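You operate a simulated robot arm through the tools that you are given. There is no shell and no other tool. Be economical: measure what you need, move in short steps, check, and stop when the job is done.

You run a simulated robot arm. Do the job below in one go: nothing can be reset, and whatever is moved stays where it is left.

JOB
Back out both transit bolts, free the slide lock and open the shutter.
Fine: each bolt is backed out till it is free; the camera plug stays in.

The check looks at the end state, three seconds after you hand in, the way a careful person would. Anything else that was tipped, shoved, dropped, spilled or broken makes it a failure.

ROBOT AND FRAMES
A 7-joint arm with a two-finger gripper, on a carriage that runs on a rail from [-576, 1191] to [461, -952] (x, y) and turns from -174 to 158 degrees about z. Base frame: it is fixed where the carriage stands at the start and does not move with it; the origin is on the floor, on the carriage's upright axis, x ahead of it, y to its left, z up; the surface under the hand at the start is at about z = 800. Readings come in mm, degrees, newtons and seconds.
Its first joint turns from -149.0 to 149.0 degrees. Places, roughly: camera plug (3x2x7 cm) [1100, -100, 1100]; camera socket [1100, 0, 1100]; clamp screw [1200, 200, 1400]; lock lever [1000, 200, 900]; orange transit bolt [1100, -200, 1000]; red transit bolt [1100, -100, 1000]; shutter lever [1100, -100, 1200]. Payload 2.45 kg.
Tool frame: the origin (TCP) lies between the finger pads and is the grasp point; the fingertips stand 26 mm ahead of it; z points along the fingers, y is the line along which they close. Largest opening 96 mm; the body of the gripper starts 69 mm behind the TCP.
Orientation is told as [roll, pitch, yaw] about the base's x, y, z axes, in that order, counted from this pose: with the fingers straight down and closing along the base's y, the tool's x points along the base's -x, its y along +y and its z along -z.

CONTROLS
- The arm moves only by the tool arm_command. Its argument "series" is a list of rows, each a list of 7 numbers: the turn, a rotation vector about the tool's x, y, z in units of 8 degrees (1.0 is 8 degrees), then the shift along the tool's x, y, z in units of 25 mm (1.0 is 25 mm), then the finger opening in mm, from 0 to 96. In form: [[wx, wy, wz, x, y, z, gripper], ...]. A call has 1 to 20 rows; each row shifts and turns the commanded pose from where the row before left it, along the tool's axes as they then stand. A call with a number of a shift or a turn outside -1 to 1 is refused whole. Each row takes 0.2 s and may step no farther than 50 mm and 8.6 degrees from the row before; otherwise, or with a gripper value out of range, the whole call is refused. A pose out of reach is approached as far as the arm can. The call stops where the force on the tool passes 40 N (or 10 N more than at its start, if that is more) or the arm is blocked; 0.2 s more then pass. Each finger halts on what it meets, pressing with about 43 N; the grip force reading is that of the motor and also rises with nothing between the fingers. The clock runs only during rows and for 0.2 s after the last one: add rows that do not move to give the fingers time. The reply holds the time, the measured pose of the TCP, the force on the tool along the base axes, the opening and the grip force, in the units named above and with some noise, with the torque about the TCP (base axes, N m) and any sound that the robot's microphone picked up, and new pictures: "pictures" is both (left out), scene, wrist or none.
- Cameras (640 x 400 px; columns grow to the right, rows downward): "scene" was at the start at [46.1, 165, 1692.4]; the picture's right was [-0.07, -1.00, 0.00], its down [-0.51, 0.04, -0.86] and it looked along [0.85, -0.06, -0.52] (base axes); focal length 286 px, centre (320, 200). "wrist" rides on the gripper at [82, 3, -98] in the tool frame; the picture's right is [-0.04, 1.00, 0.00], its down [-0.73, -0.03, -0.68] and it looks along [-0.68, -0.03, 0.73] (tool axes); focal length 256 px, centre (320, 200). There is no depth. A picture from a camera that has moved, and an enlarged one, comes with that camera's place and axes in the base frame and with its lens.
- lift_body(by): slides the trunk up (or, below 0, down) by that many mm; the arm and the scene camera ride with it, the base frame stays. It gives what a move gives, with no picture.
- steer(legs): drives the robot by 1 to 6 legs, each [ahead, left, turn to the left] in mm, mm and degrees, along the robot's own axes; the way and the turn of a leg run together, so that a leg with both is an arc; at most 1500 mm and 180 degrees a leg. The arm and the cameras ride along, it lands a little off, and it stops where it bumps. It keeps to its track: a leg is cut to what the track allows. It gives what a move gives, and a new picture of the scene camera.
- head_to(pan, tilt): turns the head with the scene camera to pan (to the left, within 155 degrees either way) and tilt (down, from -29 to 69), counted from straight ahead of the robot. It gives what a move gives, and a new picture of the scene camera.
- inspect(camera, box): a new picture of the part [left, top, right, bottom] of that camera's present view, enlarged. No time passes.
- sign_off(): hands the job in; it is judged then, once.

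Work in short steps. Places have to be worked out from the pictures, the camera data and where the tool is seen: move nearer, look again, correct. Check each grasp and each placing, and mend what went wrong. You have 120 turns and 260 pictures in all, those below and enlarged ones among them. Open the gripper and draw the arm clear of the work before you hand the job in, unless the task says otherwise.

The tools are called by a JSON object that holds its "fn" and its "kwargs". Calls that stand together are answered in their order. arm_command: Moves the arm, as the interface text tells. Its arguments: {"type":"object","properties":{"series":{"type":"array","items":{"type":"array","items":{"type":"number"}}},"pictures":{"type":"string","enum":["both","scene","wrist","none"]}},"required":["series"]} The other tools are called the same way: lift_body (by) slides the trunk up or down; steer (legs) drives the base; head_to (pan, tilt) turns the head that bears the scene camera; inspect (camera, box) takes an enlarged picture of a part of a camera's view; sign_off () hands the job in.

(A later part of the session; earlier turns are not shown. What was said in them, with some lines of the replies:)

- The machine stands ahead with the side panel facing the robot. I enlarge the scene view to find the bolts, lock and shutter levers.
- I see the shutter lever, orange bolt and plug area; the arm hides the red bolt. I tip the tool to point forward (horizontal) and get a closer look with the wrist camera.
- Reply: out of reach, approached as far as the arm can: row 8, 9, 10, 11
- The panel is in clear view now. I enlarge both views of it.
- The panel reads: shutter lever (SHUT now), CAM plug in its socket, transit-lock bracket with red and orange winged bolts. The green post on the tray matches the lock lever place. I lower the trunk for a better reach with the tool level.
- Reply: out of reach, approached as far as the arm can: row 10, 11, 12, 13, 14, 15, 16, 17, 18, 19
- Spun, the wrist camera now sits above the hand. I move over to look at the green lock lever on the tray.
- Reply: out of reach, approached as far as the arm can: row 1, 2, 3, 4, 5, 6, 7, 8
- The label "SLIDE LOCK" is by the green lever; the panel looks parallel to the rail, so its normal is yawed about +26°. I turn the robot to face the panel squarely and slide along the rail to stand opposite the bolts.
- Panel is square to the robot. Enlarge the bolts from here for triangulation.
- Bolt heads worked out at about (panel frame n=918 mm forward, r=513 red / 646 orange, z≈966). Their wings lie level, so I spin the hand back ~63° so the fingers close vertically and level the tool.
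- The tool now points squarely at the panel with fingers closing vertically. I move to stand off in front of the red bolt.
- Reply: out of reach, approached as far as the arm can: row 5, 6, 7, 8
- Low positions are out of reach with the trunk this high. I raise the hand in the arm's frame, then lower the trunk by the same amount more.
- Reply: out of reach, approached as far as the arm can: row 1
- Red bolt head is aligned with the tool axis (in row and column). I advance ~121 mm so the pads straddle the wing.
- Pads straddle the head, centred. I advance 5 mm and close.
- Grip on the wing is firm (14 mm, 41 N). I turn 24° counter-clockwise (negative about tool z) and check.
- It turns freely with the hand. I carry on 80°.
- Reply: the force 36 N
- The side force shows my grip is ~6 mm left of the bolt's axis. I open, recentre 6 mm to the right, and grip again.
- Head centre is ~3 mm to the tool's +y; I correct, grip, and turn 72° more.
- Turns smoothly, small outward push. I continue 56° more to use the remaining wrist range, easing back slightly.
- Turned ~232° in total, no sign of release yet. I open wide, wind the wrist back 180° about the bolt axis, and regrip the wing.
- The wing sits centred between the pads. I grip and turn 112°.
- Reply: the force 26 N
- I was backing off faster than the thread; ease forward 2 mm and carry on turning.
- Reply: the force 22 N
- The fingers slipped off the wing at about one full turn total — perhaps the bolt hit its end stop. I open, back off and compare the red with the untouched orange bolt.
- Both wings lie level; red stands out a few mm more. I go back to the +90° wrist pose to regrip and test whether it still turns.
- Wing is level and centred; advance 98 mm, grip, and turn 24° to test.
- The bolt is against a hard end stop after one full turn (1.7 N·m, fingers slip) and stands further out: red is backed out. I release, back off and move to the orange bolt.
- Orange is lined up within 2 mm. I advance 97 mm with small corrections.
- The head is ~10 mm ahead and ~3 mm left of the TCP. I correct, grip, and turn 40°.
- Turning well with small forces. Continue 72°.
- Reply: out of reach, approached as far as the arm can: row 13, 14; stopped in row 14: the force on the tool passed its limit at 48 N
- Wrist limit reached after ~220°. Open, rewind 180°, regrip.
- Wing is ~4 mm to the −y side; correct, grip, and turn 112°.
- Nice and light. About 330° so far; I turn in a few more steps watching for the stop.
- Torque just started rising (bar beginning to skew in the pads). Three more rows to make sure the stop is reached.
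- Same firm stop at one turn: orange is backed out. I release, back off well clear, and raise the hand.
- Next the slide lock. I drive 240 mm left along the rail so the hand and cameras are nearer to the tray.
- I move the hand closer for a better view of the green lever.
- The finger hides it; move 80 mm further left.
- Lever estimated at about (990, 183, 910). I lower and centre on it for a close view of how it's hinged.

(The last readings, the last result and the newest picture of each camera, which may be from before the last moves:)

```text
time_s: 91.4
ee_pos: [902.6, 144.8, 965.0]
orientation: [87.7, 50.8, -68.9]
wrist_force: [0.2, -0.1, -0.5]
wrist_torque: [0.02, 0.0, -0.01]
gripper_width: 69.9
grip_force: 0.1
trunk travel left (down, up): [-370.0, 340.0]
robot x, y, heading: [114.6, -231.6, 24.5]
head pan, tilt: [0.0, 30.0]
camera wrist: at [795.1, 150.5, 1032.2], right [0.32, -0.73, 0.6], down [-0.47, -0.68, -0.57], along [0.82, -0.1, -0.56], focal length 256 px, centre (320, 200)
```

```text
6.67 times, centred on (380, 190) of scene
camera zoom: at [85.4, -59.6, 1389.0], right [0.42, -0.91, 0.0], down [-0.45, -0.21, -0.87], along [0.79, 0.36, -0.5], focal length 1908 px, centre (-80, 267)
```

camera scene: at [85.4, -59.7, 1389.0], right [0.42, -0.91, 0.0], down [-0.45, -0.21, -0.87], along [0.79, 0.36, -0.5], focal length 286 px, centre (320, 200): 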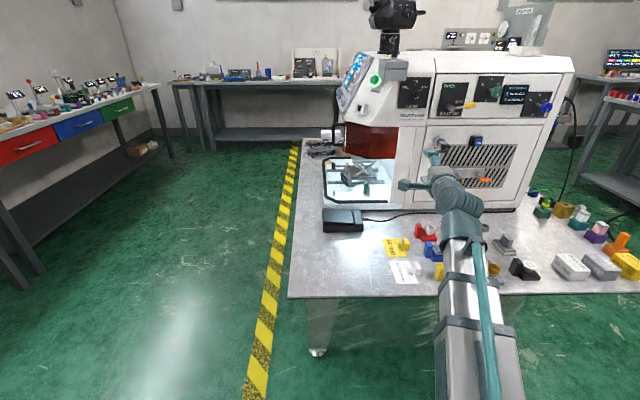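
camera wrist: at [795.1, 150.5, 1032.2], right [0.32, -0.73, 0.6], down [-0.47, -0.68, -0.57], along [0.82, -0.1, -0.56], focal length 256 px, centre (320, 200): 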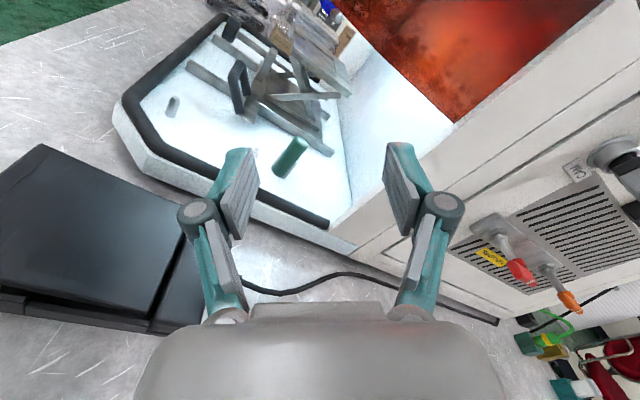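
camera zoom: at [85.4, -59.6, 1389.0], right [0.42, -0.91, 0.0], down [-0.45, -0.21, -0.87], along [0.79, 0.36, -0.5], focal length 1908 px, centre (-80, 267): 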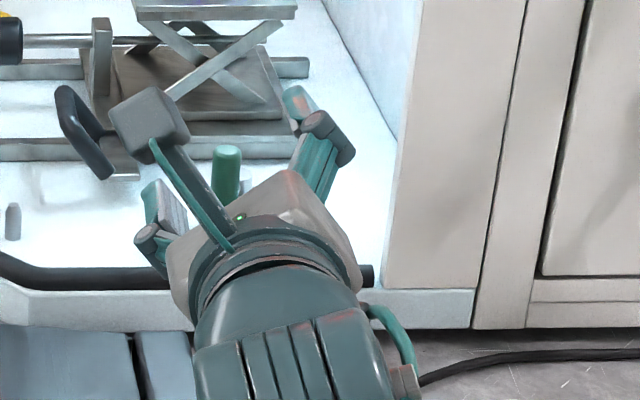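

The silver pivot is directly behind the green lever from here. I raise the hand, spin the camera to the right-hand side and look from there.

{"fn": "arm_command", "kwargs": {"series": [[0, 0, 0, 0.8, 0.6, 0, 70], [0, 0, 0, 0.8, 0.6, 0, 70], [0, 0, 0, 0.8, 0.6, 0, 70], [0, 0, 0, 0.8, 0.6, 0, 70], [0, 0, 0, -0.6, 0.8, 0, 70], [0, 0, 0, -0.6, 0.8, 0, 70], [0, 0, 0, -0.6, 0.8, 0, 70], [0, 0, 0, -0.6, 0.8, 0, 70], [0, 0, 0, -0.6, 0.8, 0, 70], [0, 0, 0, -0.6, 0.8, 0, 70], [0, 0, -1, 0, 0, 0, 70], [0, 0, -1, 0, 0, 0, 70], [0, 0, -1, 0, 0, 0, 70], [0, 0, -1, 0, 0, 0, 70], [0, 0, -1, 0, 0, 0, 70], [0, 0, -1, 0, 0, 0, 70], [0, 0, -1, 0, 0, 0, 70], [0, 0, -1, 0, 0, 0, 70], [0, 0, -1, 0, 0, 0, 70], [0, 0, -1, 0, 0, 0, 70]], "pictures": "none"}}

{"fn": "arm_command", "kwargs": {"series": [[0, 0, -1, 0, 0, 0, 70], [0, 0, -1, 0, 0, 0, 70], [0, 0, -1, 0, 0, 0, 70], [0, 0, -1, 0, 0, 0, 70], [0, 0, -1, 0, 0, 0, 70], [0, 0, -1, 0, 0, 0, 70], [0, 0, -1, 0, 0, 0, 70], [0, 0, -1, 0, 0, 0, 70], [0, 0, -1, 0, 0, 0, 70], [0, 0, -1, 0, 0, 0, 70], [0, 0, -1, 0, 0, 0, 70], [0, 0, -1, 0, 0, 0, 70], [0, 0, -1, 0, 0, 0, 70], [0, 0, -1, 0, 0, 0, 70], [0, 0, -1, 0, 0, 0, 70], [0, 0, -1, 0, 0, 0, 70], [0, 0, -1, 0, 0, 0, 70], [0, 0, -1, 0, 0, 0, 70]], "pictures": "wrist"}}

```text
time_s: 95.6
ee_pos: [963.0, 11.8, 1071.0]
orientation: [88.3, -29.4, -66.4]
wrist_force: [-0.3, -0.1, -0.8]
wrist_torque: [0.0, 0.01, 0.01]
gripper_width: 70.0
grip_force: 0.0
trunk travel left (down, up): [-370.0, 340.0]
robot x, y, heading: [111.0, -233.3, 24.6]
head pan, tilt: [0.0, 30.0]
```

```text
time_s: 99.4
ee_pos: [963.4, 11.4, 1071.4]
orientation: [-88.4, -6.6, 112.6]
wrist_force: [-0.2, 0.6, 0.9]
wrist_torque: [0.01, 0.0, -0.01]
gripper_width: 70.1
grip_force: 0.0
trunk travel left (down, up): [-370.0, 340.0]
robot x, y, heading: [110.8, -236.6, 24.6]
head pan, tilt: [0.0, 30.0]
camera wrist: at [903.8, -102.8, 1060.6], right [-0.08, 0.13, -0.99], down [-0.9, 0.41, 0.13], along [0.42, 0.9, 0.09], focal length 256 px, centre (320, 200)
```

wrist: 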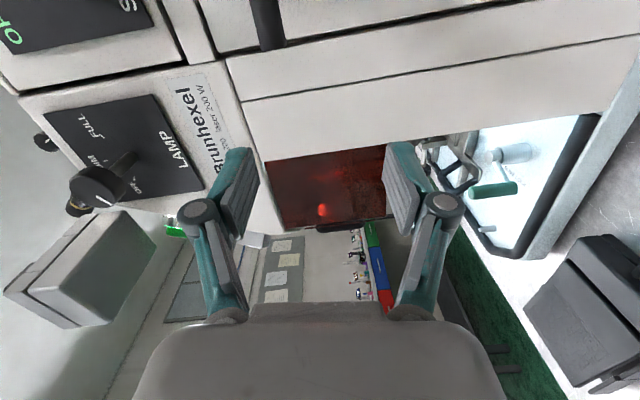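

{"fn": "inspect", "kwargs": {"camera": "wrist", "box": [430, 110, 590, 260]}}

```text
2.67 times, centred on (510, 185) of wrist
camera zoom: at [903.8, -102.8, 1060.6], right [-0.08, 0.13, -0.99], down [-0.9, 0.41, 0.13], along [0.42, 0.9, 0.09], focal length 683 px, centre (-187, 240)
```

zoom: 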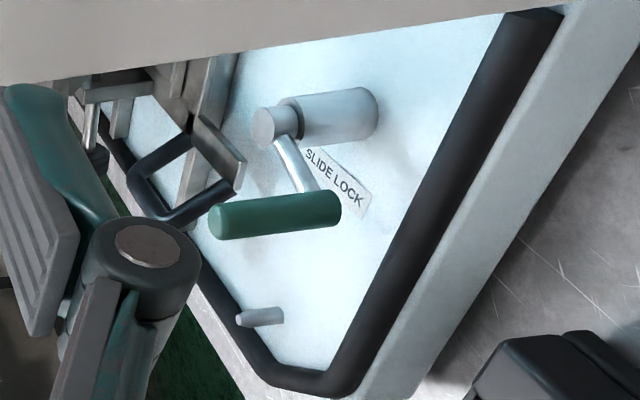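

Now it's clear: a vertical silver post with a crank arm and an upright green grip; it swings about the post. Grip at ≈(1019,180,890), post ≈(1066,187). I close the fingers and bring them down to the right of the grip, standing off.

{"fn": "arm_command", "kwargs": {"series": [[0, 0, 0, -0.367, 0.92, 0.07, 0], [0, 0, 0, -0.367, 0.92, 0.07, 0], [0, 0, 0, -0.367, 0.92, 0.07, 0], [0, 0, 0, -0.367, 0.92, 0.07, 0], [0, 0, 0, -0.367, 0.92, 0.07, 0], [0, 0, 0, -0.367, 0.92, 0.07, 0], [0, 0, 0, -0.367, 0.92, 0.07, 0], [0, 0, 0, -0.367, 0.92, 0.07, 0]]}}

{"fn": "inspect", "kwargs": {"camera": "wrist", "box": [240, 60, 440, 240]}}

```text
time_s: 101.2
ee_pos: [933.8, 102.5, 898.5]
orientation: [-88.7, -6.9, 112.8]
wrist_force: [-0.4, 0.2, 0.1]
wrist_torque: [0.0, -0.01, 0.02]
gripper_width: 0.0
grip_force: 28.0
trunk travel left (down, up): [-370.0, 340.0]
robot x, y, heading: [109.2, -233.0, 24.4]
head pan, tilt: [0.0, 30.0]
camera scene: at [85.3, -59.7, 1389.0], right [0.42, -0.91, 0.0], down [-0.45, -0.21, -0.87], along [0.79, 0.36, -0.5], focal length 286 px, centre (320, 200)
camera wrist: at [875.6, -12.1, 887.6], right [-0.08, 0.14, -0.99], down [-0.9, 0.41, 0.13], along [0.42, 0.9, 0.09], focal length 256 px, centre (320, 200)
```

scene: 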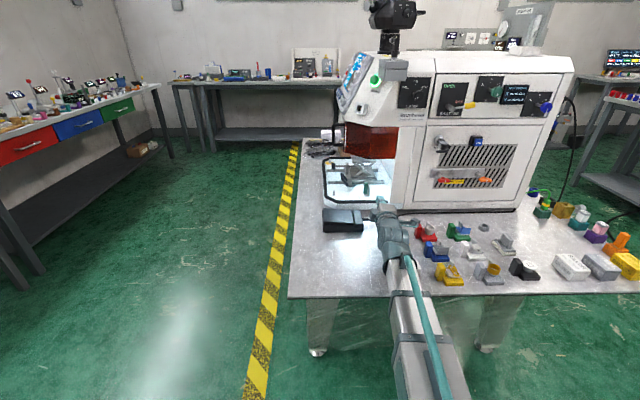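
wrist: 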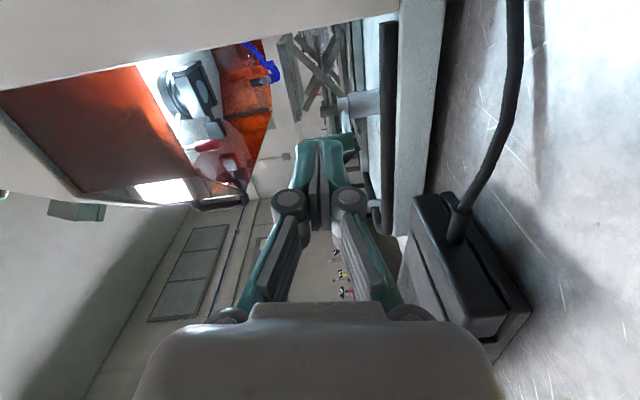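

```text
2.22 times, centred on (340, 150) of wrist
camera zoom: at [875.6, -12.1, 887.6], right [-0.08, 0.14, -0.99], down [-0.9, 0.41, 0.13], along [0.42, 0.9, 0.09], focal length 569 px, centre (276, 311)
```

zoom: 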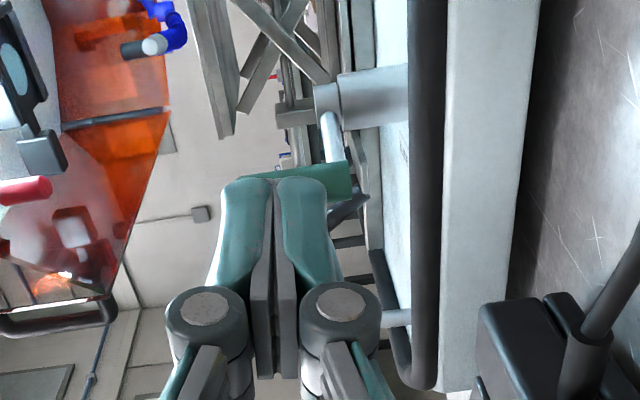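

Fingers are level with the grip and to its right. I advance ~90 mm alongside it.

{"fn": "arm_command", "kwargs": {"series": [[0, 0, 0, -0.04, 0, 0.9, 0], [0, 0, 0, -0.04, 0, 0.9, 0], [0, 0, 0, -0.04, 0, 0.9, 0], [0, 0, 0, -0.04, 0, 0.9, 0]], "pictures": "wrist"}}

{"fn": "inspect", "kwargs": {"camera": "scene", "box": [330, 150, 430, 230]}}

```text
time_s: 102.2
ee_pos: [1016.9, 141.7, 894.7]
orientation: [-88.5, -6.8, 112.6]
wrist_force: [0.6, 0.5, -0.1]
wrist_torque: [0.02, 0.01, 0.0]
gripper_width: 0.0
grip_force: 28.3
trunk travel left (down, up): [-370.0, 340.0]
robot x, y, heading: [110.1, -237.5, 24.4]
head pan, tilt: [0.0, 30.0]
camera wrist: at [958.1, 27.2, 884.6], right [-0.08, 0.14, -0.99], down [-0.9, 0.41, 0.13], along [0.42, 0.9, 0.09], focal length 256 px, centre (320, 200)
```

wrist: 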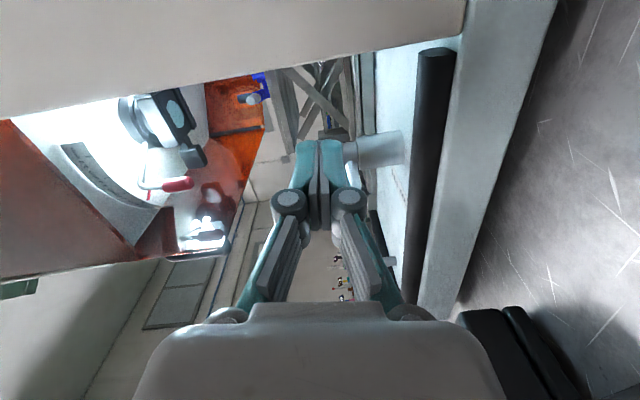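

```text
5.00 times, centred on (380, 190) of scene
camera zoom: at [85.3, -59.7, 1389.0], right [0.42, -0.91, 0.0], down [-0.45, -0.21, -0.87], along [0.79, 0.36, -0.5], focal length 1431 px, centre (20, 250)
```

zoom: 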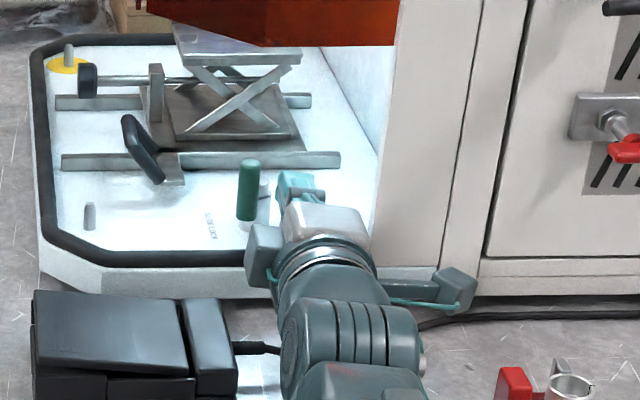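

Clear gap; green grip is just left of the fingertips. I push gently left.

{"fn": "arm_command", "kwargs": {"series": [[0, 0, 0, -0.25, 0, 0, 0], [0, 0, 0, -0.25, 0, 0, 0], [0, 0, 0, -0.25, 0, 0, 0], [0, 0, 0, -0.25, 0, 0, 0]], "pictures": "wrist"}}

{"fn": "inspect", "kwargs": {"camera": "scene", "box": [330, 150, 430, 230]}}

```text
time_s: 103.2
ee_pos: [1007.8, 165.1, 897.3]
orientation: [-88.5, -6.9, 112.6]
wrist_force: [1.0, 0.0, -0.2]
wrist_torque: [0.02, -0.04, 0.01]
gripper_width: 0.2
grip_force: 28.4
trunk travel left (down, up): [-370.0, 340.0]
robot x, y, heading: [114.9, -235.5, 24.6]
head pan, tilt: [0.0, 30.0]
camera wrist: at [948.1, 50.6, 887.5], right [-0.08, 0.14, -0.99], down [-0.9, 0.41, 0.13], along [0.42, 0.9, 0.09], focal length 256 px, centre (320, 200)
```

wrist: 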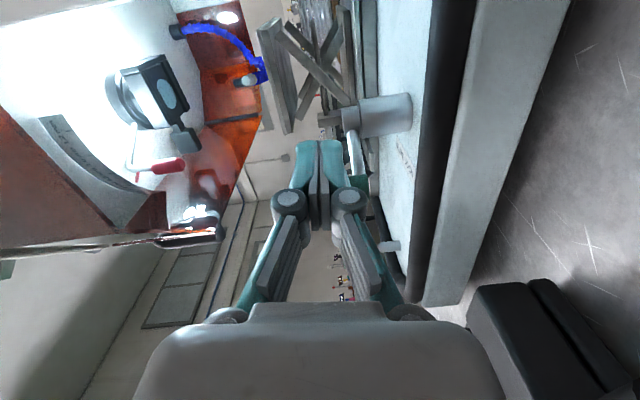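

```text
5.00 times, centred on (380, 190) of scene
camera zoom: at [85.5, -59.7, 1389.0], right [0.42, -0.91, 0.0], down [-0.45, -0.21, -0.87], along [0.79, 0.36, -0.5], focal length 1431 px, centre (20, 250)
```

zoom: 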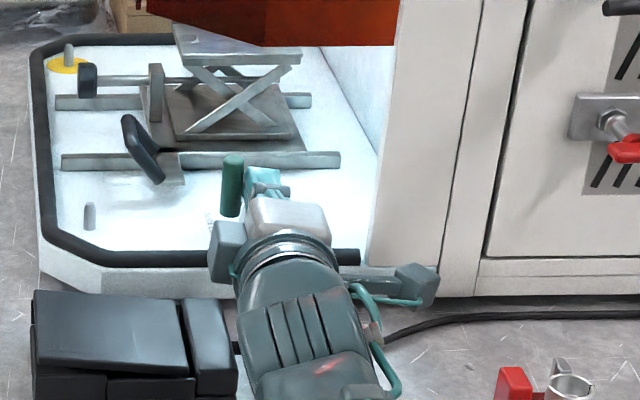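

It swings left freely with hardly any force. I follow the arc: left and forward in small steps.

{"fn": "arm_command", "kwargs": {"series": [[0, 0, 0, -0.25, 0, 0, 0], [0, 0, 0, -0.2, 0, 0.2, 0], [0, 0, 0, -0.2, 0, 0.3, 0], [0, 0, 0, -0.2, 0, 0.2, 0]], "pictures": "wrist"}}

{"fn": "inspect", "kwargs": {"camera": "scene", "box": [330, 150, 430, 230]}}

```text
time_s: 104.2
ee_pos: [1017.2, 189.8, 900.3]
orientation: [-88.5, -6.9, 112.5]
wrist_force: [3.3, -4.0, -2.2]
wrist_torque: [-0.06, 0.01, -0.12]
gripper_width: 0.0
grip_force: 28.2
trunk travel left (down, up): [-370.0, 340.0]
robot x, y, heading: [112.1, -233.0, 24.5]
head pan, tilt: [0.0, 30.0]
camera wrist: at [956.9, 75.2, 889.1], right [-0.09, 0.14, -0.99], down [-0.9, 0.41, 0.14], along [0.42, 0.9, 0.09], focal length 256 px, centre (320, 200)
```

wrist: 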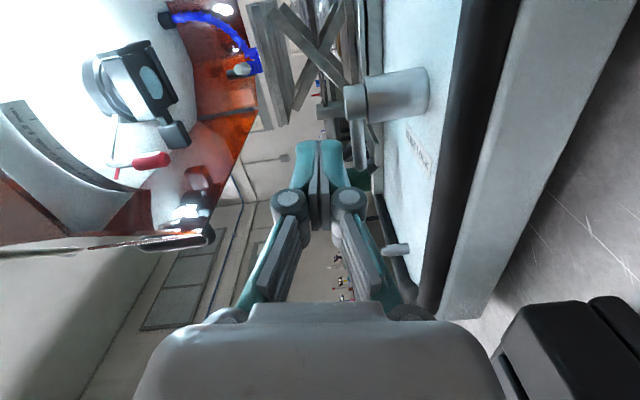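

```text
5.00 times, centred on (380, 190) of scene
camera zoom: at [85.9, -60.0, 1389.0], right [0.42, -0.91, 0.0], down [-0.45, -0.21, -0.87], along [0.79, 0.36, -0.5], focal length 1431 px, centre (20, 250)
```

zoom: 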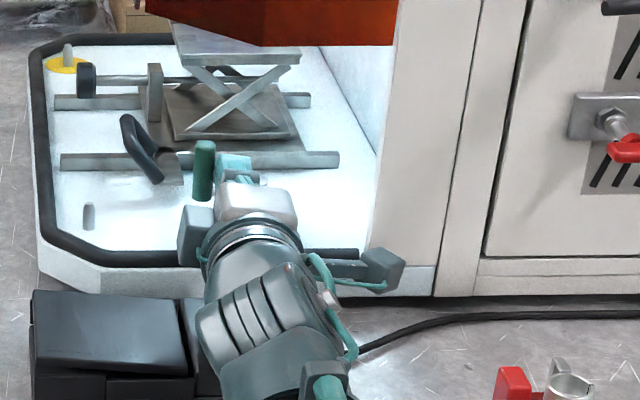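

Arm has swung nearly 80°; keep pushing, now mostly forward.

{"fn": "arm_command", "kwargs": {"series": [[0, 0, 0, -0.3, 0, 0, 0], [0, 0, 0, -0.2, 0, 0.2, 0], [0, 0, 0, 0, 0, 0.3, 0], [0, 0, 0, 0, 0, 0.3, 0]], "pictures": "wrist"}}

{"fn": "inspect", "kwargs": {"camera": "scene", "box": [330, 150, 430, 230]}}

```text
time_s: 105.0
ee_pos: [1015.3, 204.6, 902.9]
orientation: [-88.6, -6.8, 112.8]
wrist_force: [-13.7, -8.5, 3.0]
wrist_torque: [0.08, -0.11, 0.03]
gripper_width: 6.0
grip_force: 28.5
trunk travel left (down, up): [-370.0, 340.0]
robot x, y, heading: [114.5, -233.9, 24.7]
head pan, tilt: [0.0, 30.0]
stopped in row 4: the force on the tool passed its limit at 48 N (the readings are from after the stop); the commanded pose is now the measured one
camera wrist: at [955.2, 91.7, 891.6], right [-0.08, 0.14, -0.99], down [-0.9, 0.4, 0.13], along [0.42, 0.9, 0.09], focal length 256 px, centre (320, 200)
```

wrist: 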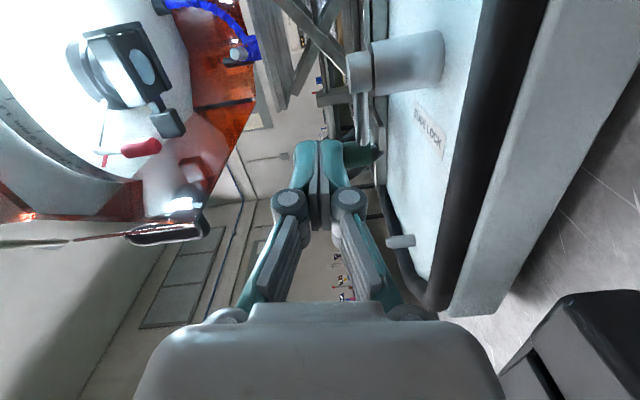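

```text
5.00 times, centred on (380, 190) of scene
camera zoom: at [83.6, -60.4, 1389.2], right [0.42, -0.91, 0.0], down [-0.45, -0.21, -0.87], along [0.79, 0.36, -0.5], focal length 1431 px, centre (20, 250)
```

zoom: 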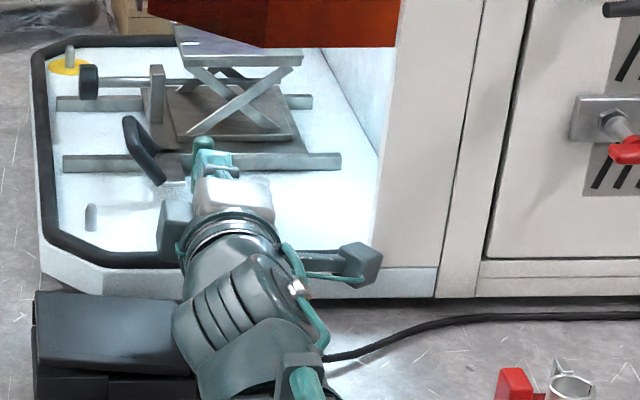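

The lever stopped firmly at about 90°. I back off and look at the result.

{"fn": "arm_command", "kwargs": {"series": [[0, 0, 0, 0.1, 0, -0.8, 0], [0, 0, 0, 0, 0, -1, 0], [0, 0, 0, 0, 0, -1, 0], [0, 0, 0, 0, 0, -1, 0], [0, 0, 0, 0, 0, -1, 0], [0, 0, 0, 0.7, -0.7, -0.4, 0], [0, 0, 0, 0.7, -0.7, 0, 0], [0, 0, 0, 0.7, -0.7, 0, 0], [0, 0, 0, 0.7, -0.7, 0, 0], [0, 0, 0, 0.7, -0.7, 0, 0], [0, 0, 0, 0.7, -0.7, 0, 0]], "pictures": "wrist"}}

{"fn": "inspect", "kwargs": {"camera": "scene", "box": [330, 150, 430, 230]}}

{"fn": "inspect", "kwargs": {"camera": "wrist", "box": [320, 40, 520, 220]}}

```text
time_s: 107.4
ee_pos: [944.7, 46.2, 992.9]
orientation: [-88.5, -6.9, 112.8]
wrist_force: [0.4, 0.4, 0.2]
wrist_torque: [0.01, 0.04, 0.0]
gripper_width: 0.0
grip_force: 28.7
trunk travel left (down, up): [-370.0, 340.0]
robot x, y, heading: [115.5, -231.8, 24.6]
head pan, tilt: [0.0, 30.0]
camera wrist: at [886.9, -67.5, 983.7], right [-0.09, 0.14, -0.99], down [-0.9, 0.4, 0.13], along [0.42, 0.9, 0.09], focal length 256 px, centre (320, 200)
```

wrist: 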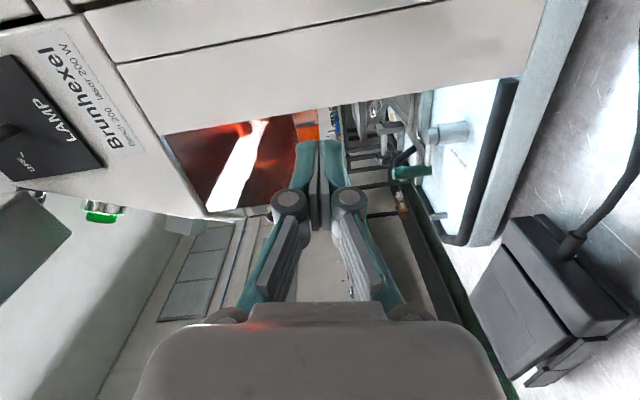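

```text
5.00 times, centred on (380, 190) of scene
camera zoom: at [85.2, -59.4, 1388.9], right [0.42, -0.91, 0.0], down [-0.45, -0.21, -0.87], along [0.79, 0.36, -0.5], focal length 1431 px, centre (20, 250)
```

zoom: 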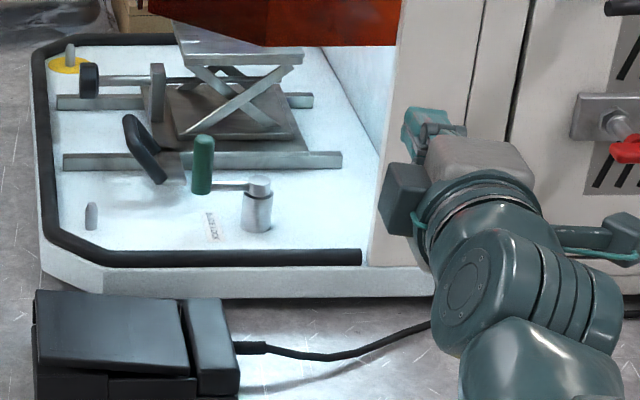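

```text
2.22 times, centred on (420, 130) of wrist
camera zoom: at [886.9, -67.5, 983.7], right [-0.09, 0.14, -0.99], down [-0.9, 0.4, 0.13], along [0.42, 0.9, 0.09], focal length 569 px, centre (98, 356)
```

zoom: 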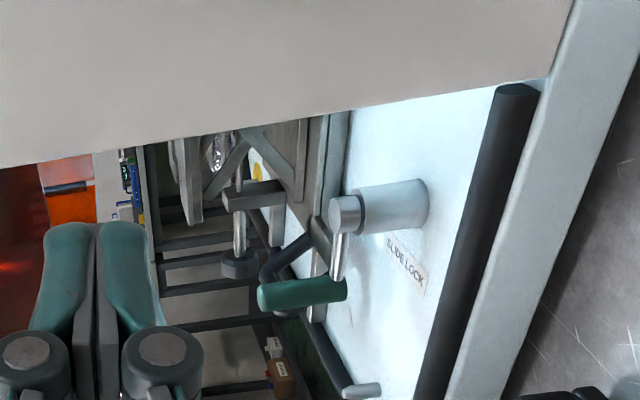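

The crank now lies square to the left, at its stop, clear of the slide handle: lock freed. Next the shutter: I retract the hand, raise the trunk and drive right to stand opposite the shutter lever.

{"fn": "arm_command", "kwargs": {"series": [[0, 0, 0, 0, 0, -1, 0], [0, 0, 0, 0, 0, -1, 0], [0, 0, 0, 0, 0, -1, 0], [0, 0, 0, 0, 0, -1, 0], [0, 0, 0, 0, 0, -0.6, 0]], "pictures": "none"}}

{"fn": "lift_body", "kwargs": {"by": 200}}

{"fn": "steer", "kwargs": {"legs": [[0, -200, 0]]}}

{"fn": "arm_command", "kwargs": {"series": [[0, 0, 0, 0, 0, 0, 0]], "pictures": "wrist"}}

{"fn": "inspect", "kwargs": {"camera": "scene", "box": [340, 80, 480, 220]}}

```text
time_s: 108.6
ee_pos: [840.5, 2.7, 997.5]
orientation: [-88.4, -6.8, 112.7]
wrist_force: [0.7, 0.6, 0.5]
wrist_torque: [-0.01, 0.02, 0.01]
gripper_width: 0.1
grip_force: 27.9
trunk travel left (down, up): [-370.0, 340.0]
robot x, y, heading: [114.7, -234.6, 24.6]
head pan, tilt: [0.0, 30.0]
```

```text
time_s: 110.8
ee_pos: [839.0, 3.5, 1196.0]
orientation: [-88.4, -6.8, 112.7]
wrist_force: [0.1, 0.3, 0.6]
wrist_torque: [-0.01, 0.05, -0.01]
gripper_width: 0.0
grip_force: 28.6
trunk travel left (down, up): [-570.0, 140.0]
robot x, y, heading: [114.5, -236.3, 24.9]
head pan, tilt: [0.0, 30.0]
```

```text
time_s: 112.4
ee_pos: [926.9, -179.0, 1196.7]
orientation: [-88.3, -7.0, 112.8]
wrist_force: [0.2, 0.1, -0.4]
wrist_torque: [-0.02, 0.0, 0.03]
gripper_width: 0.2
grip_force: 28.3
trunk travel left (down, up): [-570.0, 140.0]
robot x, y, heading: [202.2, -416.2, 24.7]
head pan, tilt: [0.0, 30.0]
camera scene: at [173.4, -241.5, 1589.0], right [0.42, -0.91, 0.0], down [-0.45, -0.21, -0.87], along [0.79, 0.36, -0.5], focal length 286 px, centre (320, 200)
```

scene: 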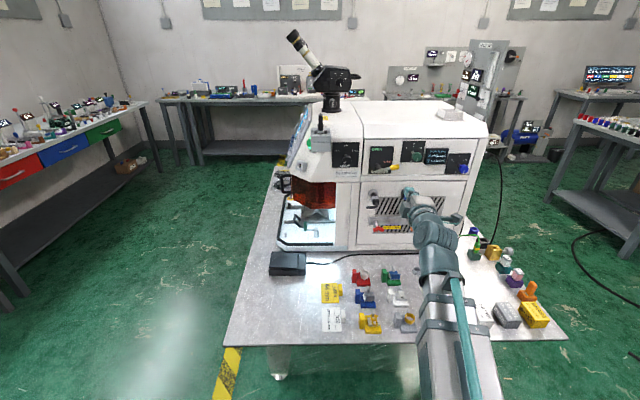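

```text
time_s: 112.8
ee_pos: [928.1, -178.8, 1197.3]
orientation: [-88.3, -6.9, 112.7]
wrist_force: [0.4, -1.1, -0.2]
wrist_torque: [0.02, 0.03, 0.01]
gripper_width: 0.0
grip_force: 29.2
trunk travel left (down, up): [-570.0, 140.0]
robot x, y, heading: [200.7, -416.9, 24.4]
head pan, tilt: [0.0, 30.0]
camera wrist: at [868.3, -292.9, 1187.1], right [-0.09, 0.14, -0.99], down [-0.9, 0.41, 0.14], along [0.42, 0.9, 0.09], focal length 256 px, centre (320, 200)
```

wrist: 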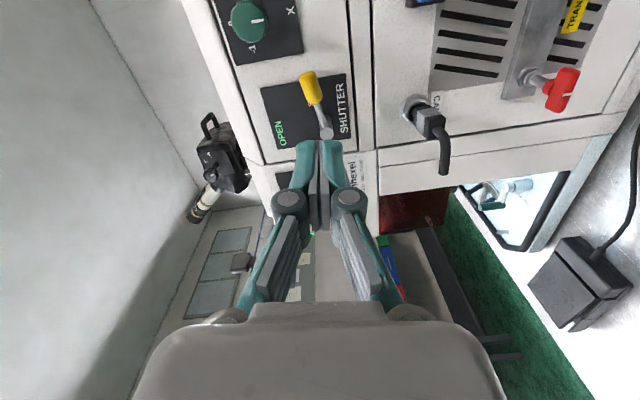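

```text
2.86 times, centred on (410, 150) of scene
camera zoom: at [173.1, -241.1, 1589.0], right [0.42, -0.91, 0.0], down [-0.45, -0.21, -0.87], along [0.79, 0.36, -0.5], focal length 818 px, centre (63, 343)
```

zoom: 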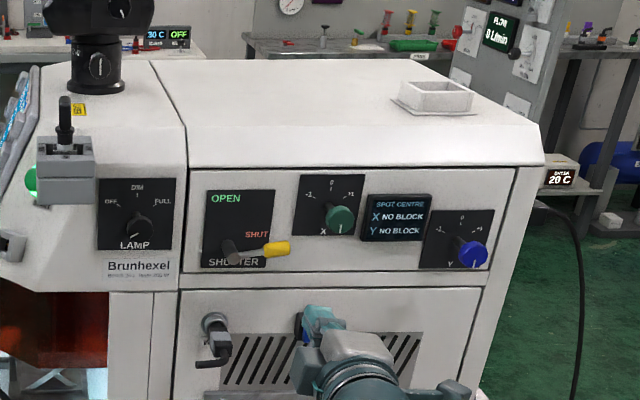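

Shutter knob found at panel coords (n 950, r 546, z 1203), boss at (959, 491, 1195); lever points right = SHUT, so it must swing up and left. I bring the closed fingers in below the knob.

{"fn": "arm_command", "kwargs": {"series": [[0, 0, 0, -0.28, 0.8, 0, 0], [0, 0, 0, 0, 0, 0.96, 0], [0, 0, 0, 0, 0, 0.96, 0], [0, 0, 0, 0, 0, 0.96, 0], [0, 0, 0, 0, 0, 0.96, 0], [0, 0, 0, 0, 0, 0.96, 0]], "pictures": "wrist"}}

{"fn": "inspect", "kwargs": {"camera": "wrist", "box": [220, 60, 420, 240]}}

```text
time_s: 114.2
ee_pos: [1033.5, -123.7, 1173.1]
orientation: [-88.5, -7.0, 112.7]
wrist_force: [0.2, 0.0, -0.5]
wrist_torque: [-0.02, 0.03, 0.0]
gripper_width: 0.1
grip_force: 28.6
trunk travel left (down, up): [-570.0, 140.0]
robot x, y, heading: [201.1, -418.1, 24.7]
head pan, tilt: [0.0, 30.0]
camera wrist: at [974.1, -236.8, 1163.0], right [-0.09, 0.14, -0.99], down [-0.9, 0.4, 0.14], along [0.42, 0.9, 0.09], focal length 256 px, centre (320, 200)
```

wrist: 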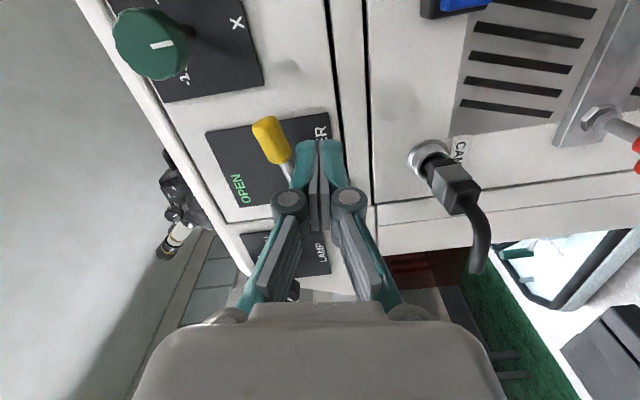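

```text
2.22 times, centred on (320, 150) of wrist
camera zoom: at [974.1, -236.8, 1163.0], right [-0.09, 0.14, -0.99], down [-0.9, 0.4, 0.14], along [0.42, 0.9, 0.09], focal length 569 px, centre (320, 311)
```

zoom: 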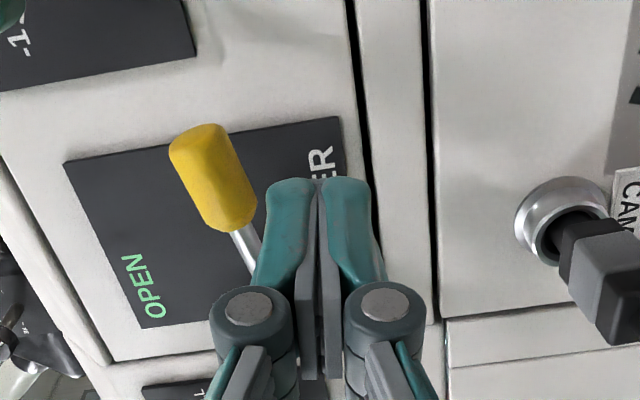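

Fingers are just below the knob level with room. Advance 46 mm, then push up in small arc steps.

{"fn": "arm_command", "kwargs": {"series": [[0, 0, 0, 0, 0, 0.92, 0], [0, 0, 0, 0, 0, 0.92, 0], [0, 0, 0, 0, -0.4, 0, 0], [0, 0, 0, 0, -0.4, 0, 0]], "pictures": "wrist"}}

{"fn": "inspect", "kwargs": {"camera": "wrist", "box": [220, 60, 420, 240]}}

{"fn": "inspect", "kwargs": {"camera": "scene", "box": [350, 120, 450, 200]}}

```text
time_s: 115.2
ee_pos: [1076.7, -108.3, 1192.6]
orientation: [-88.4, -6.9, 112.7]
wrist_force: [-0.6, -0.4, -0.4]
wrist_torque: [-0.01, 0.0, 0.01]
gripper_width: 0.0
grip_force: 28.5
trunk travel left (down, up): [-570.0, 140.0]
robot x, y, heading: [201.2, -418.5, 24.7]
head pan, tilt: [0.0, 30.0]
camera wrist: at [1018.2, -222.4, 1182.6], right [-0.09, 0.14, -0.99], down [-0.9, 0.41, 0.14], along [0.42, 0.9, 0.09], focal length 256 px, centre (320, 200)
```

wrist: 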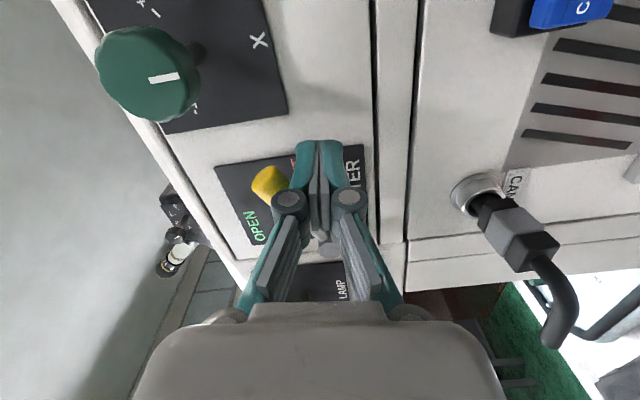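

```text
2.22 times, centred on (320, 150) of wrist
camera zoom: at [1018.2, -222.4, 1182.6], right [-0.09, 0.14, -0.99], down [-0.9, 0.41, 0.14], along [0.42, 0.9, 0.09], focal length 569 px, centre (320, 311)
```

zoom: 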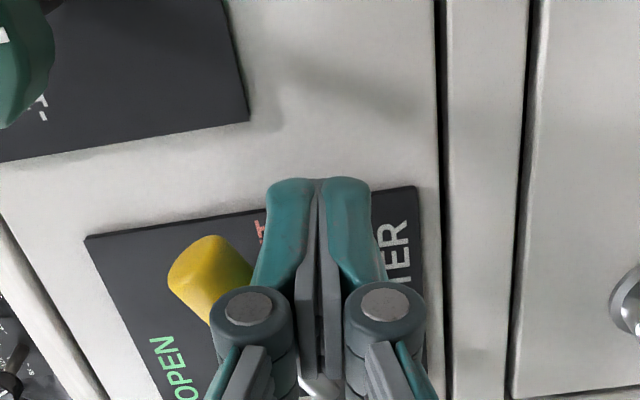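

```text
5.00 times, centred on (400, 160) of scene
camera zoom: at [173.1, -241.2, 1589.0], right [0.42, -0.91, 0.0], down [-0.45, -0.21, -0.87], along [0.79, 0.36, -0.5], focal length 1431 px, centre (-80, 400)
```

zoom: 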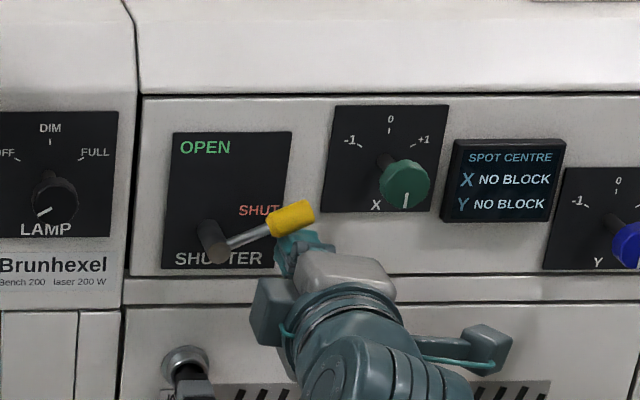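

The knob rides up on the fingers. I follow the arc up to about 75°.

{"fn": "arm_command", "kwargs": {"series": [[0, 0, 0, -0.07, -0.456, 0, 0], [0, 0, 0, -0.25, -0.57, 0, 0], [0, 0, 0, -0.4, -0.46, 0, 0], [0, 0, 0, -0.52, -0.36, 0, 0]], "pictures": "none"}}

{"fn": "inspect", "kwargs": {"camera": "scene", "box": [350, 120, 450, 200]}}

```text
time_s: 116.2
ee_pos: [1067.8, -83.8, 1243.0]
orientation: [-88.5, -6.8, 112.7]
wrist_force: [0.9, -0.7, -0.4]
wrist_torque: [-0.02, -0.02, -0.05]
gripper_width: 0.0
grip_force: 29.0
trunk travel left (down, up): [-570.0, 140.0]
robot x, y, heading: [202.6, -414.7, 24.9]
head pan, tilt: [0.0, 30.0]
```

```text
5.00 times, centred on (400, 160) of scene
camera zoom: at [173.0, -241.0, 1589.0], right [0.42, -0.91, 0.0], down [-0.45, -0.21, -0.87], along [0.79, 0.36, -0.5], focal length 1431 px, centre (-80, 400)
```

zoom: 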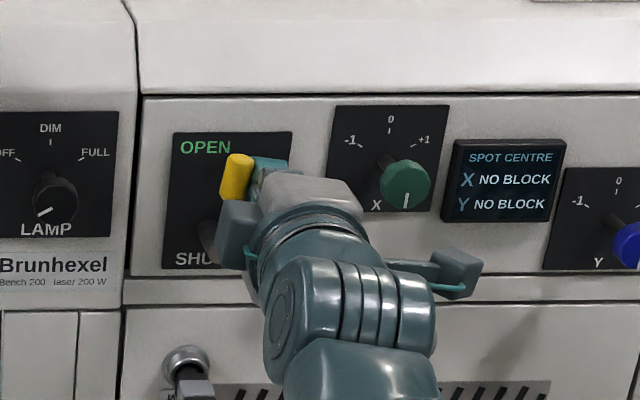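

Lever nearly upright. Continue leftwards until it meets its stop.

{"fn": "arm_command", "kwargs": {"series": [[0, 0, 0, -0.576, -0.19, 0, 0], [0, 0, 0, -0.3, -0.02, 0, 0], [0, 0, 0, -0.3, -0.02, 0, 0], [0, 0, 0, -0.3, 0.04, 0, 0]], "pictures": "none"}}

{"fn": "inspect", "kwargs": {"camera": "scene", "box": [350, 120, 450, 200]}}

```text
time_s: 116.8
ee_pos: [1065.5, -76.2, 1247.5]
orientation: [-87.9, -6.5, 111.8]
wrist_force: [6.5, -12.0, -5.6]
wrist_torque: [-0.22, -0.05, -0.09]
gripper_width: 0.0
grip_force: 28.4
trunk travel left (down, up): [-570.0, 140.0]
robot x, y, heading: [203.4, -415.8, 24.2]
head pan, tilt: [0.0, 30.0]
stopped in row 3: the force on the tool passed its limit at 44 N (the readings are from after the stop); the commanded pose is now the measured one
```

```text
5.00 times, centred on (400, 160) of scene
camera zoom: at [175.9, -242.9, 1589.2], right [0.41, -0.91, 0.0], down [-0.46, -0.21, -0.87], along [0.79, 0.36, -0.5], focal length 1431 px, centre (-80, 400)
```

zoom: 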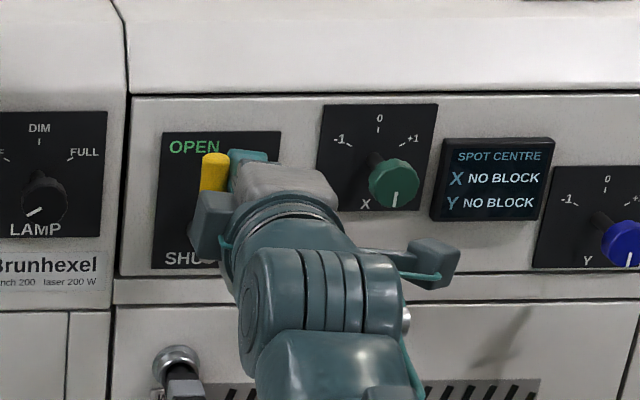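

Firm stop with the lever pointing straight up at OPEN. I ease right, back away and check.

{"fn": "arm_command", "kwargs": {"series": [[0, 0, 0, 0.4, 0, 0, 0], [0, 0, 0, 0.4, 0, 0, 0], [0, 0, 0, 0, 0, -0.9, 0], [0, 0, 0, 0, 0, -1, 0], [0, 0, 0, 0, 0, -1, 0], [0, 0, 0, 0, 0, -1, 0], [0, 0, 0, 0, 0, -1, 0], [0, 0, 0, 0, 0, -1, 60], [0, 0, 0, 0, 0, -1, 90]]}}

{"fn": "inspect", "kwargs": {"camera": "scene", "box": [340, 120, 480, 240]}}

{"fn": "inspect", "kwargs": {"camera": "scene", "box": [260, 180, 360, 280]}}

```text
time_s: 118.8
ee_pos: [909.9, -157.0, 1251.0]
orientation: [-88.1, -6.6, 112.2]
wrist_force: [0.1, 0.2, 0.3]
wrist_torque: [0.0, 0.03, 0.02]
gripper_width: 80.4
grip_force: 0.0
trunk travel left (down, up): [-570.0, 140.0]
robot x, y, heading: [201.1, -416.1, 24.6]
head pan, tilt: [0.0, 30.0]
camera scene: at [173.9, -241.6, 1589.0], right [0.41, -0.91, 0.0], down [-0.46, -0.21, -0.87], along [0.79, 0.36, -0.5], focal length 286 px, centre (320, 200)
camera wrist: at [849.4, -270.3, 1242.2], right [-0.09, 0.13, -0.99], down [-0.9, 0.42, 0.14], along [0.43, 0.9, 0.08], focal length 256 px, centre (320, 200)
```

scene: 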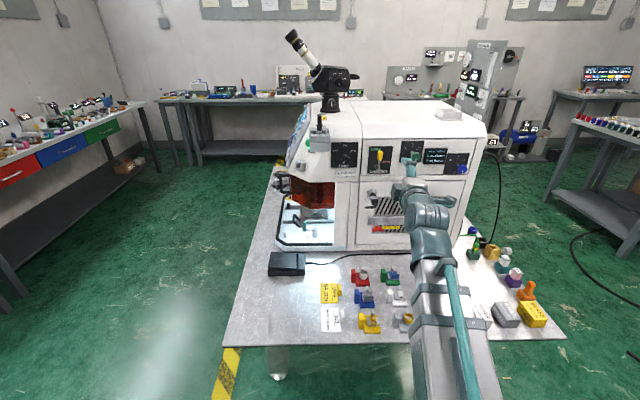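
wrist: 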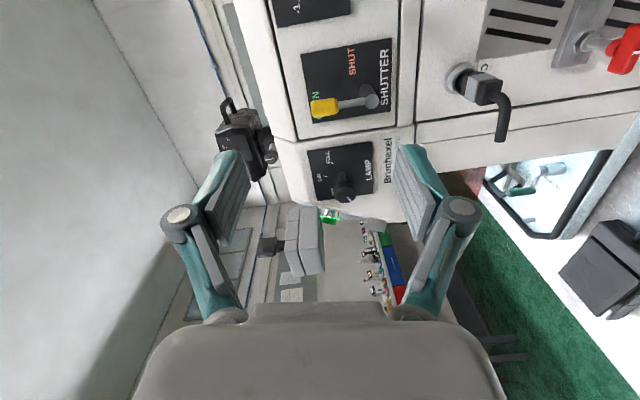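

```text
3.33 times, centred on (410, 180) of scene
camera zoom: at [173.9, -241.6, 1589.0], right [0.41, -0.91, 0.0], down [-0.46, -0.21, -0.87], along [0.79, 0.36, -0.5], focal length 954 px, centre (20, 267)
```

zoom: 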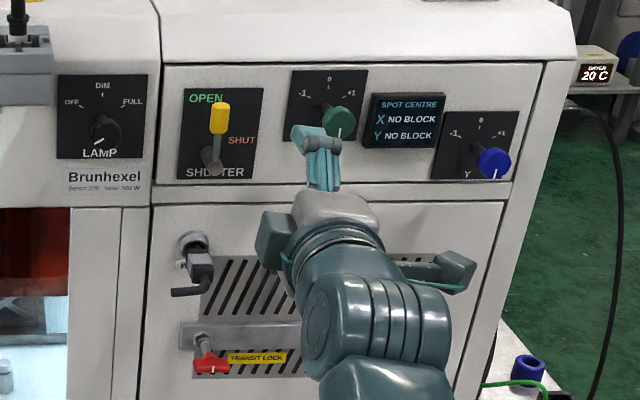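

```text
4.00 times, centred on (310, 230) of scene
camera zoom: at [173.9, -241.6, 1589.0], right [0.41, -0.91, 0.0], down [-0.46, -0.21, -0.87], along [0.79, 0.36, -0.5], focal length 1145 px, centre (360, 80)
```

zoom: 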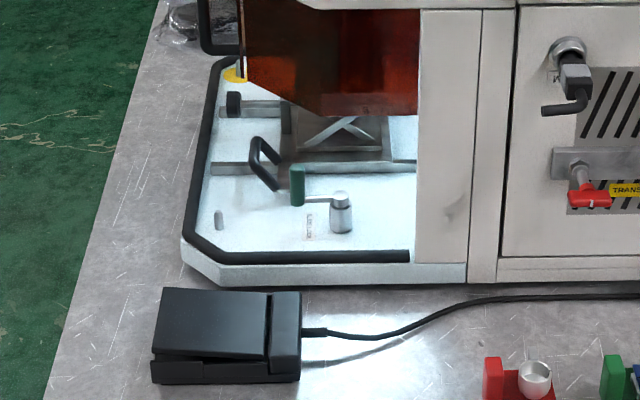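

Shutter stands at OPEN, lock crank at its stop, CAM plug in. I draw the arm further clear and take a last look at both bolts.

{"fn": "arm_command", "kwargs": {"series": [[0, 0, 0, 1, 0, -0.5, 96], [0, 0, 0, 1, 0, -0.5, 96], [0, 0, 0, 1, 0, -0.5, 96], [0, 0, 0, 1, 0, -0.5, 96], [0, 0, 0, 1, 0, 0, 96], [0, 0, 0, 1, 0, 0, 96], [0, 0, 0, 1, 0, 0, 96], [0, 0, 0, 1, 0, 0, 96]], "pictures": "none"}}

{"fn": "inspect", "kwargs": {"camera": "scene", "box": [360, 170, 440, 250]}}

{"fn": "inspect", "kwargs": {"camera": "wrist", "box": [300, 0, 640, 240]}}

```text
time_s: 120.6
ee_pos: [938.7, -360.2, 1229.1]
orientation: [-88.1, -6.6, 112.1]
wrist_force: [-0.1, 0.5, -0.5]
wrist_torque: [0.02, 0.01, 0.0]
gripper_width: 96.2
grip_force: 0.1
trunk travel left (down, up): [-570.0, 140.0]
robot x, y, heading: [201.3, -414.3, 24.5]
head pan, tilt: [0.0, 30.0]
```

```text
5.00 times, centred on (400, 210) of scene
camera zoom: at [174.2, -241.7, 1589.0], right [0.41, -0.91, 0.0], down [-0.46, -0.21, -0.87], along [0.79, 0.36, -0.5], focal length 1431 px, centre (-80, 150)
```

zoom: 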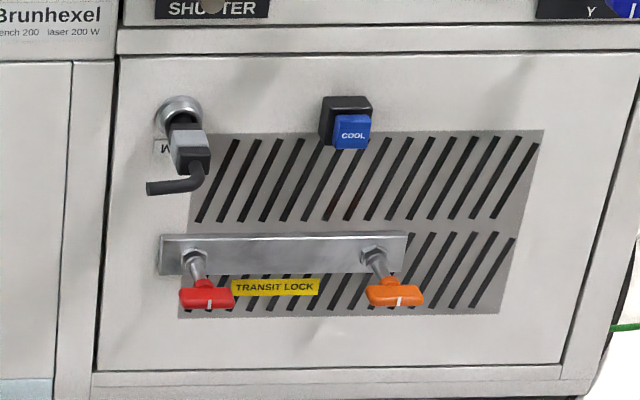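

```text
1.67 times, centred on (470, 120) of wrist
camera zoom: at [879.0, -474.2, 1220.0], right [-0.09, 0.13, -0.99], down [-0.9, 0.41, 0.14], along [0.43, 0.9, 0.08], focal length 427 px, centre (70, 333)
```

zoom: 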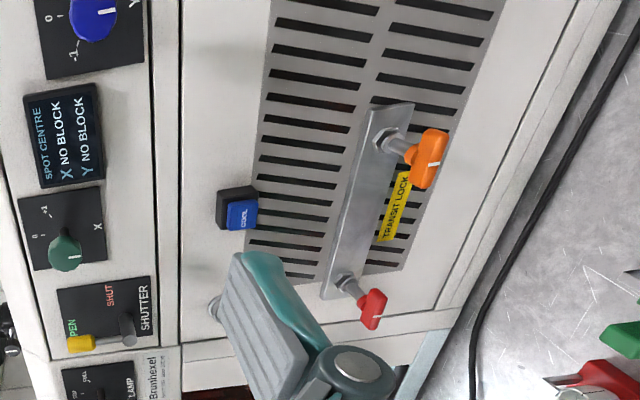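

Both bolts stand out against their stops, the lock is swung over, the shutter is at OPEN and the CAM plug is in; the arm is clear with the gripper open. Handing in.

{"fn": "sign_off", "kwargs": {}}

```text
The job is handed in.
```

The job is handed in, with the arm clear and the gripper open:
- **Transit bolts:** the red and orange bolts are each backed out one full turn, to a firm stop. I took that stop to mean they are free, and I did not test it by pulling them.
- **Slide lock:** swung about 75–90° to its stop. I took that as the freed position, since the label shows no direction.
- **Shutter:** the lever points up at OPEN.
- **Camera plug:** still in, and not touched.
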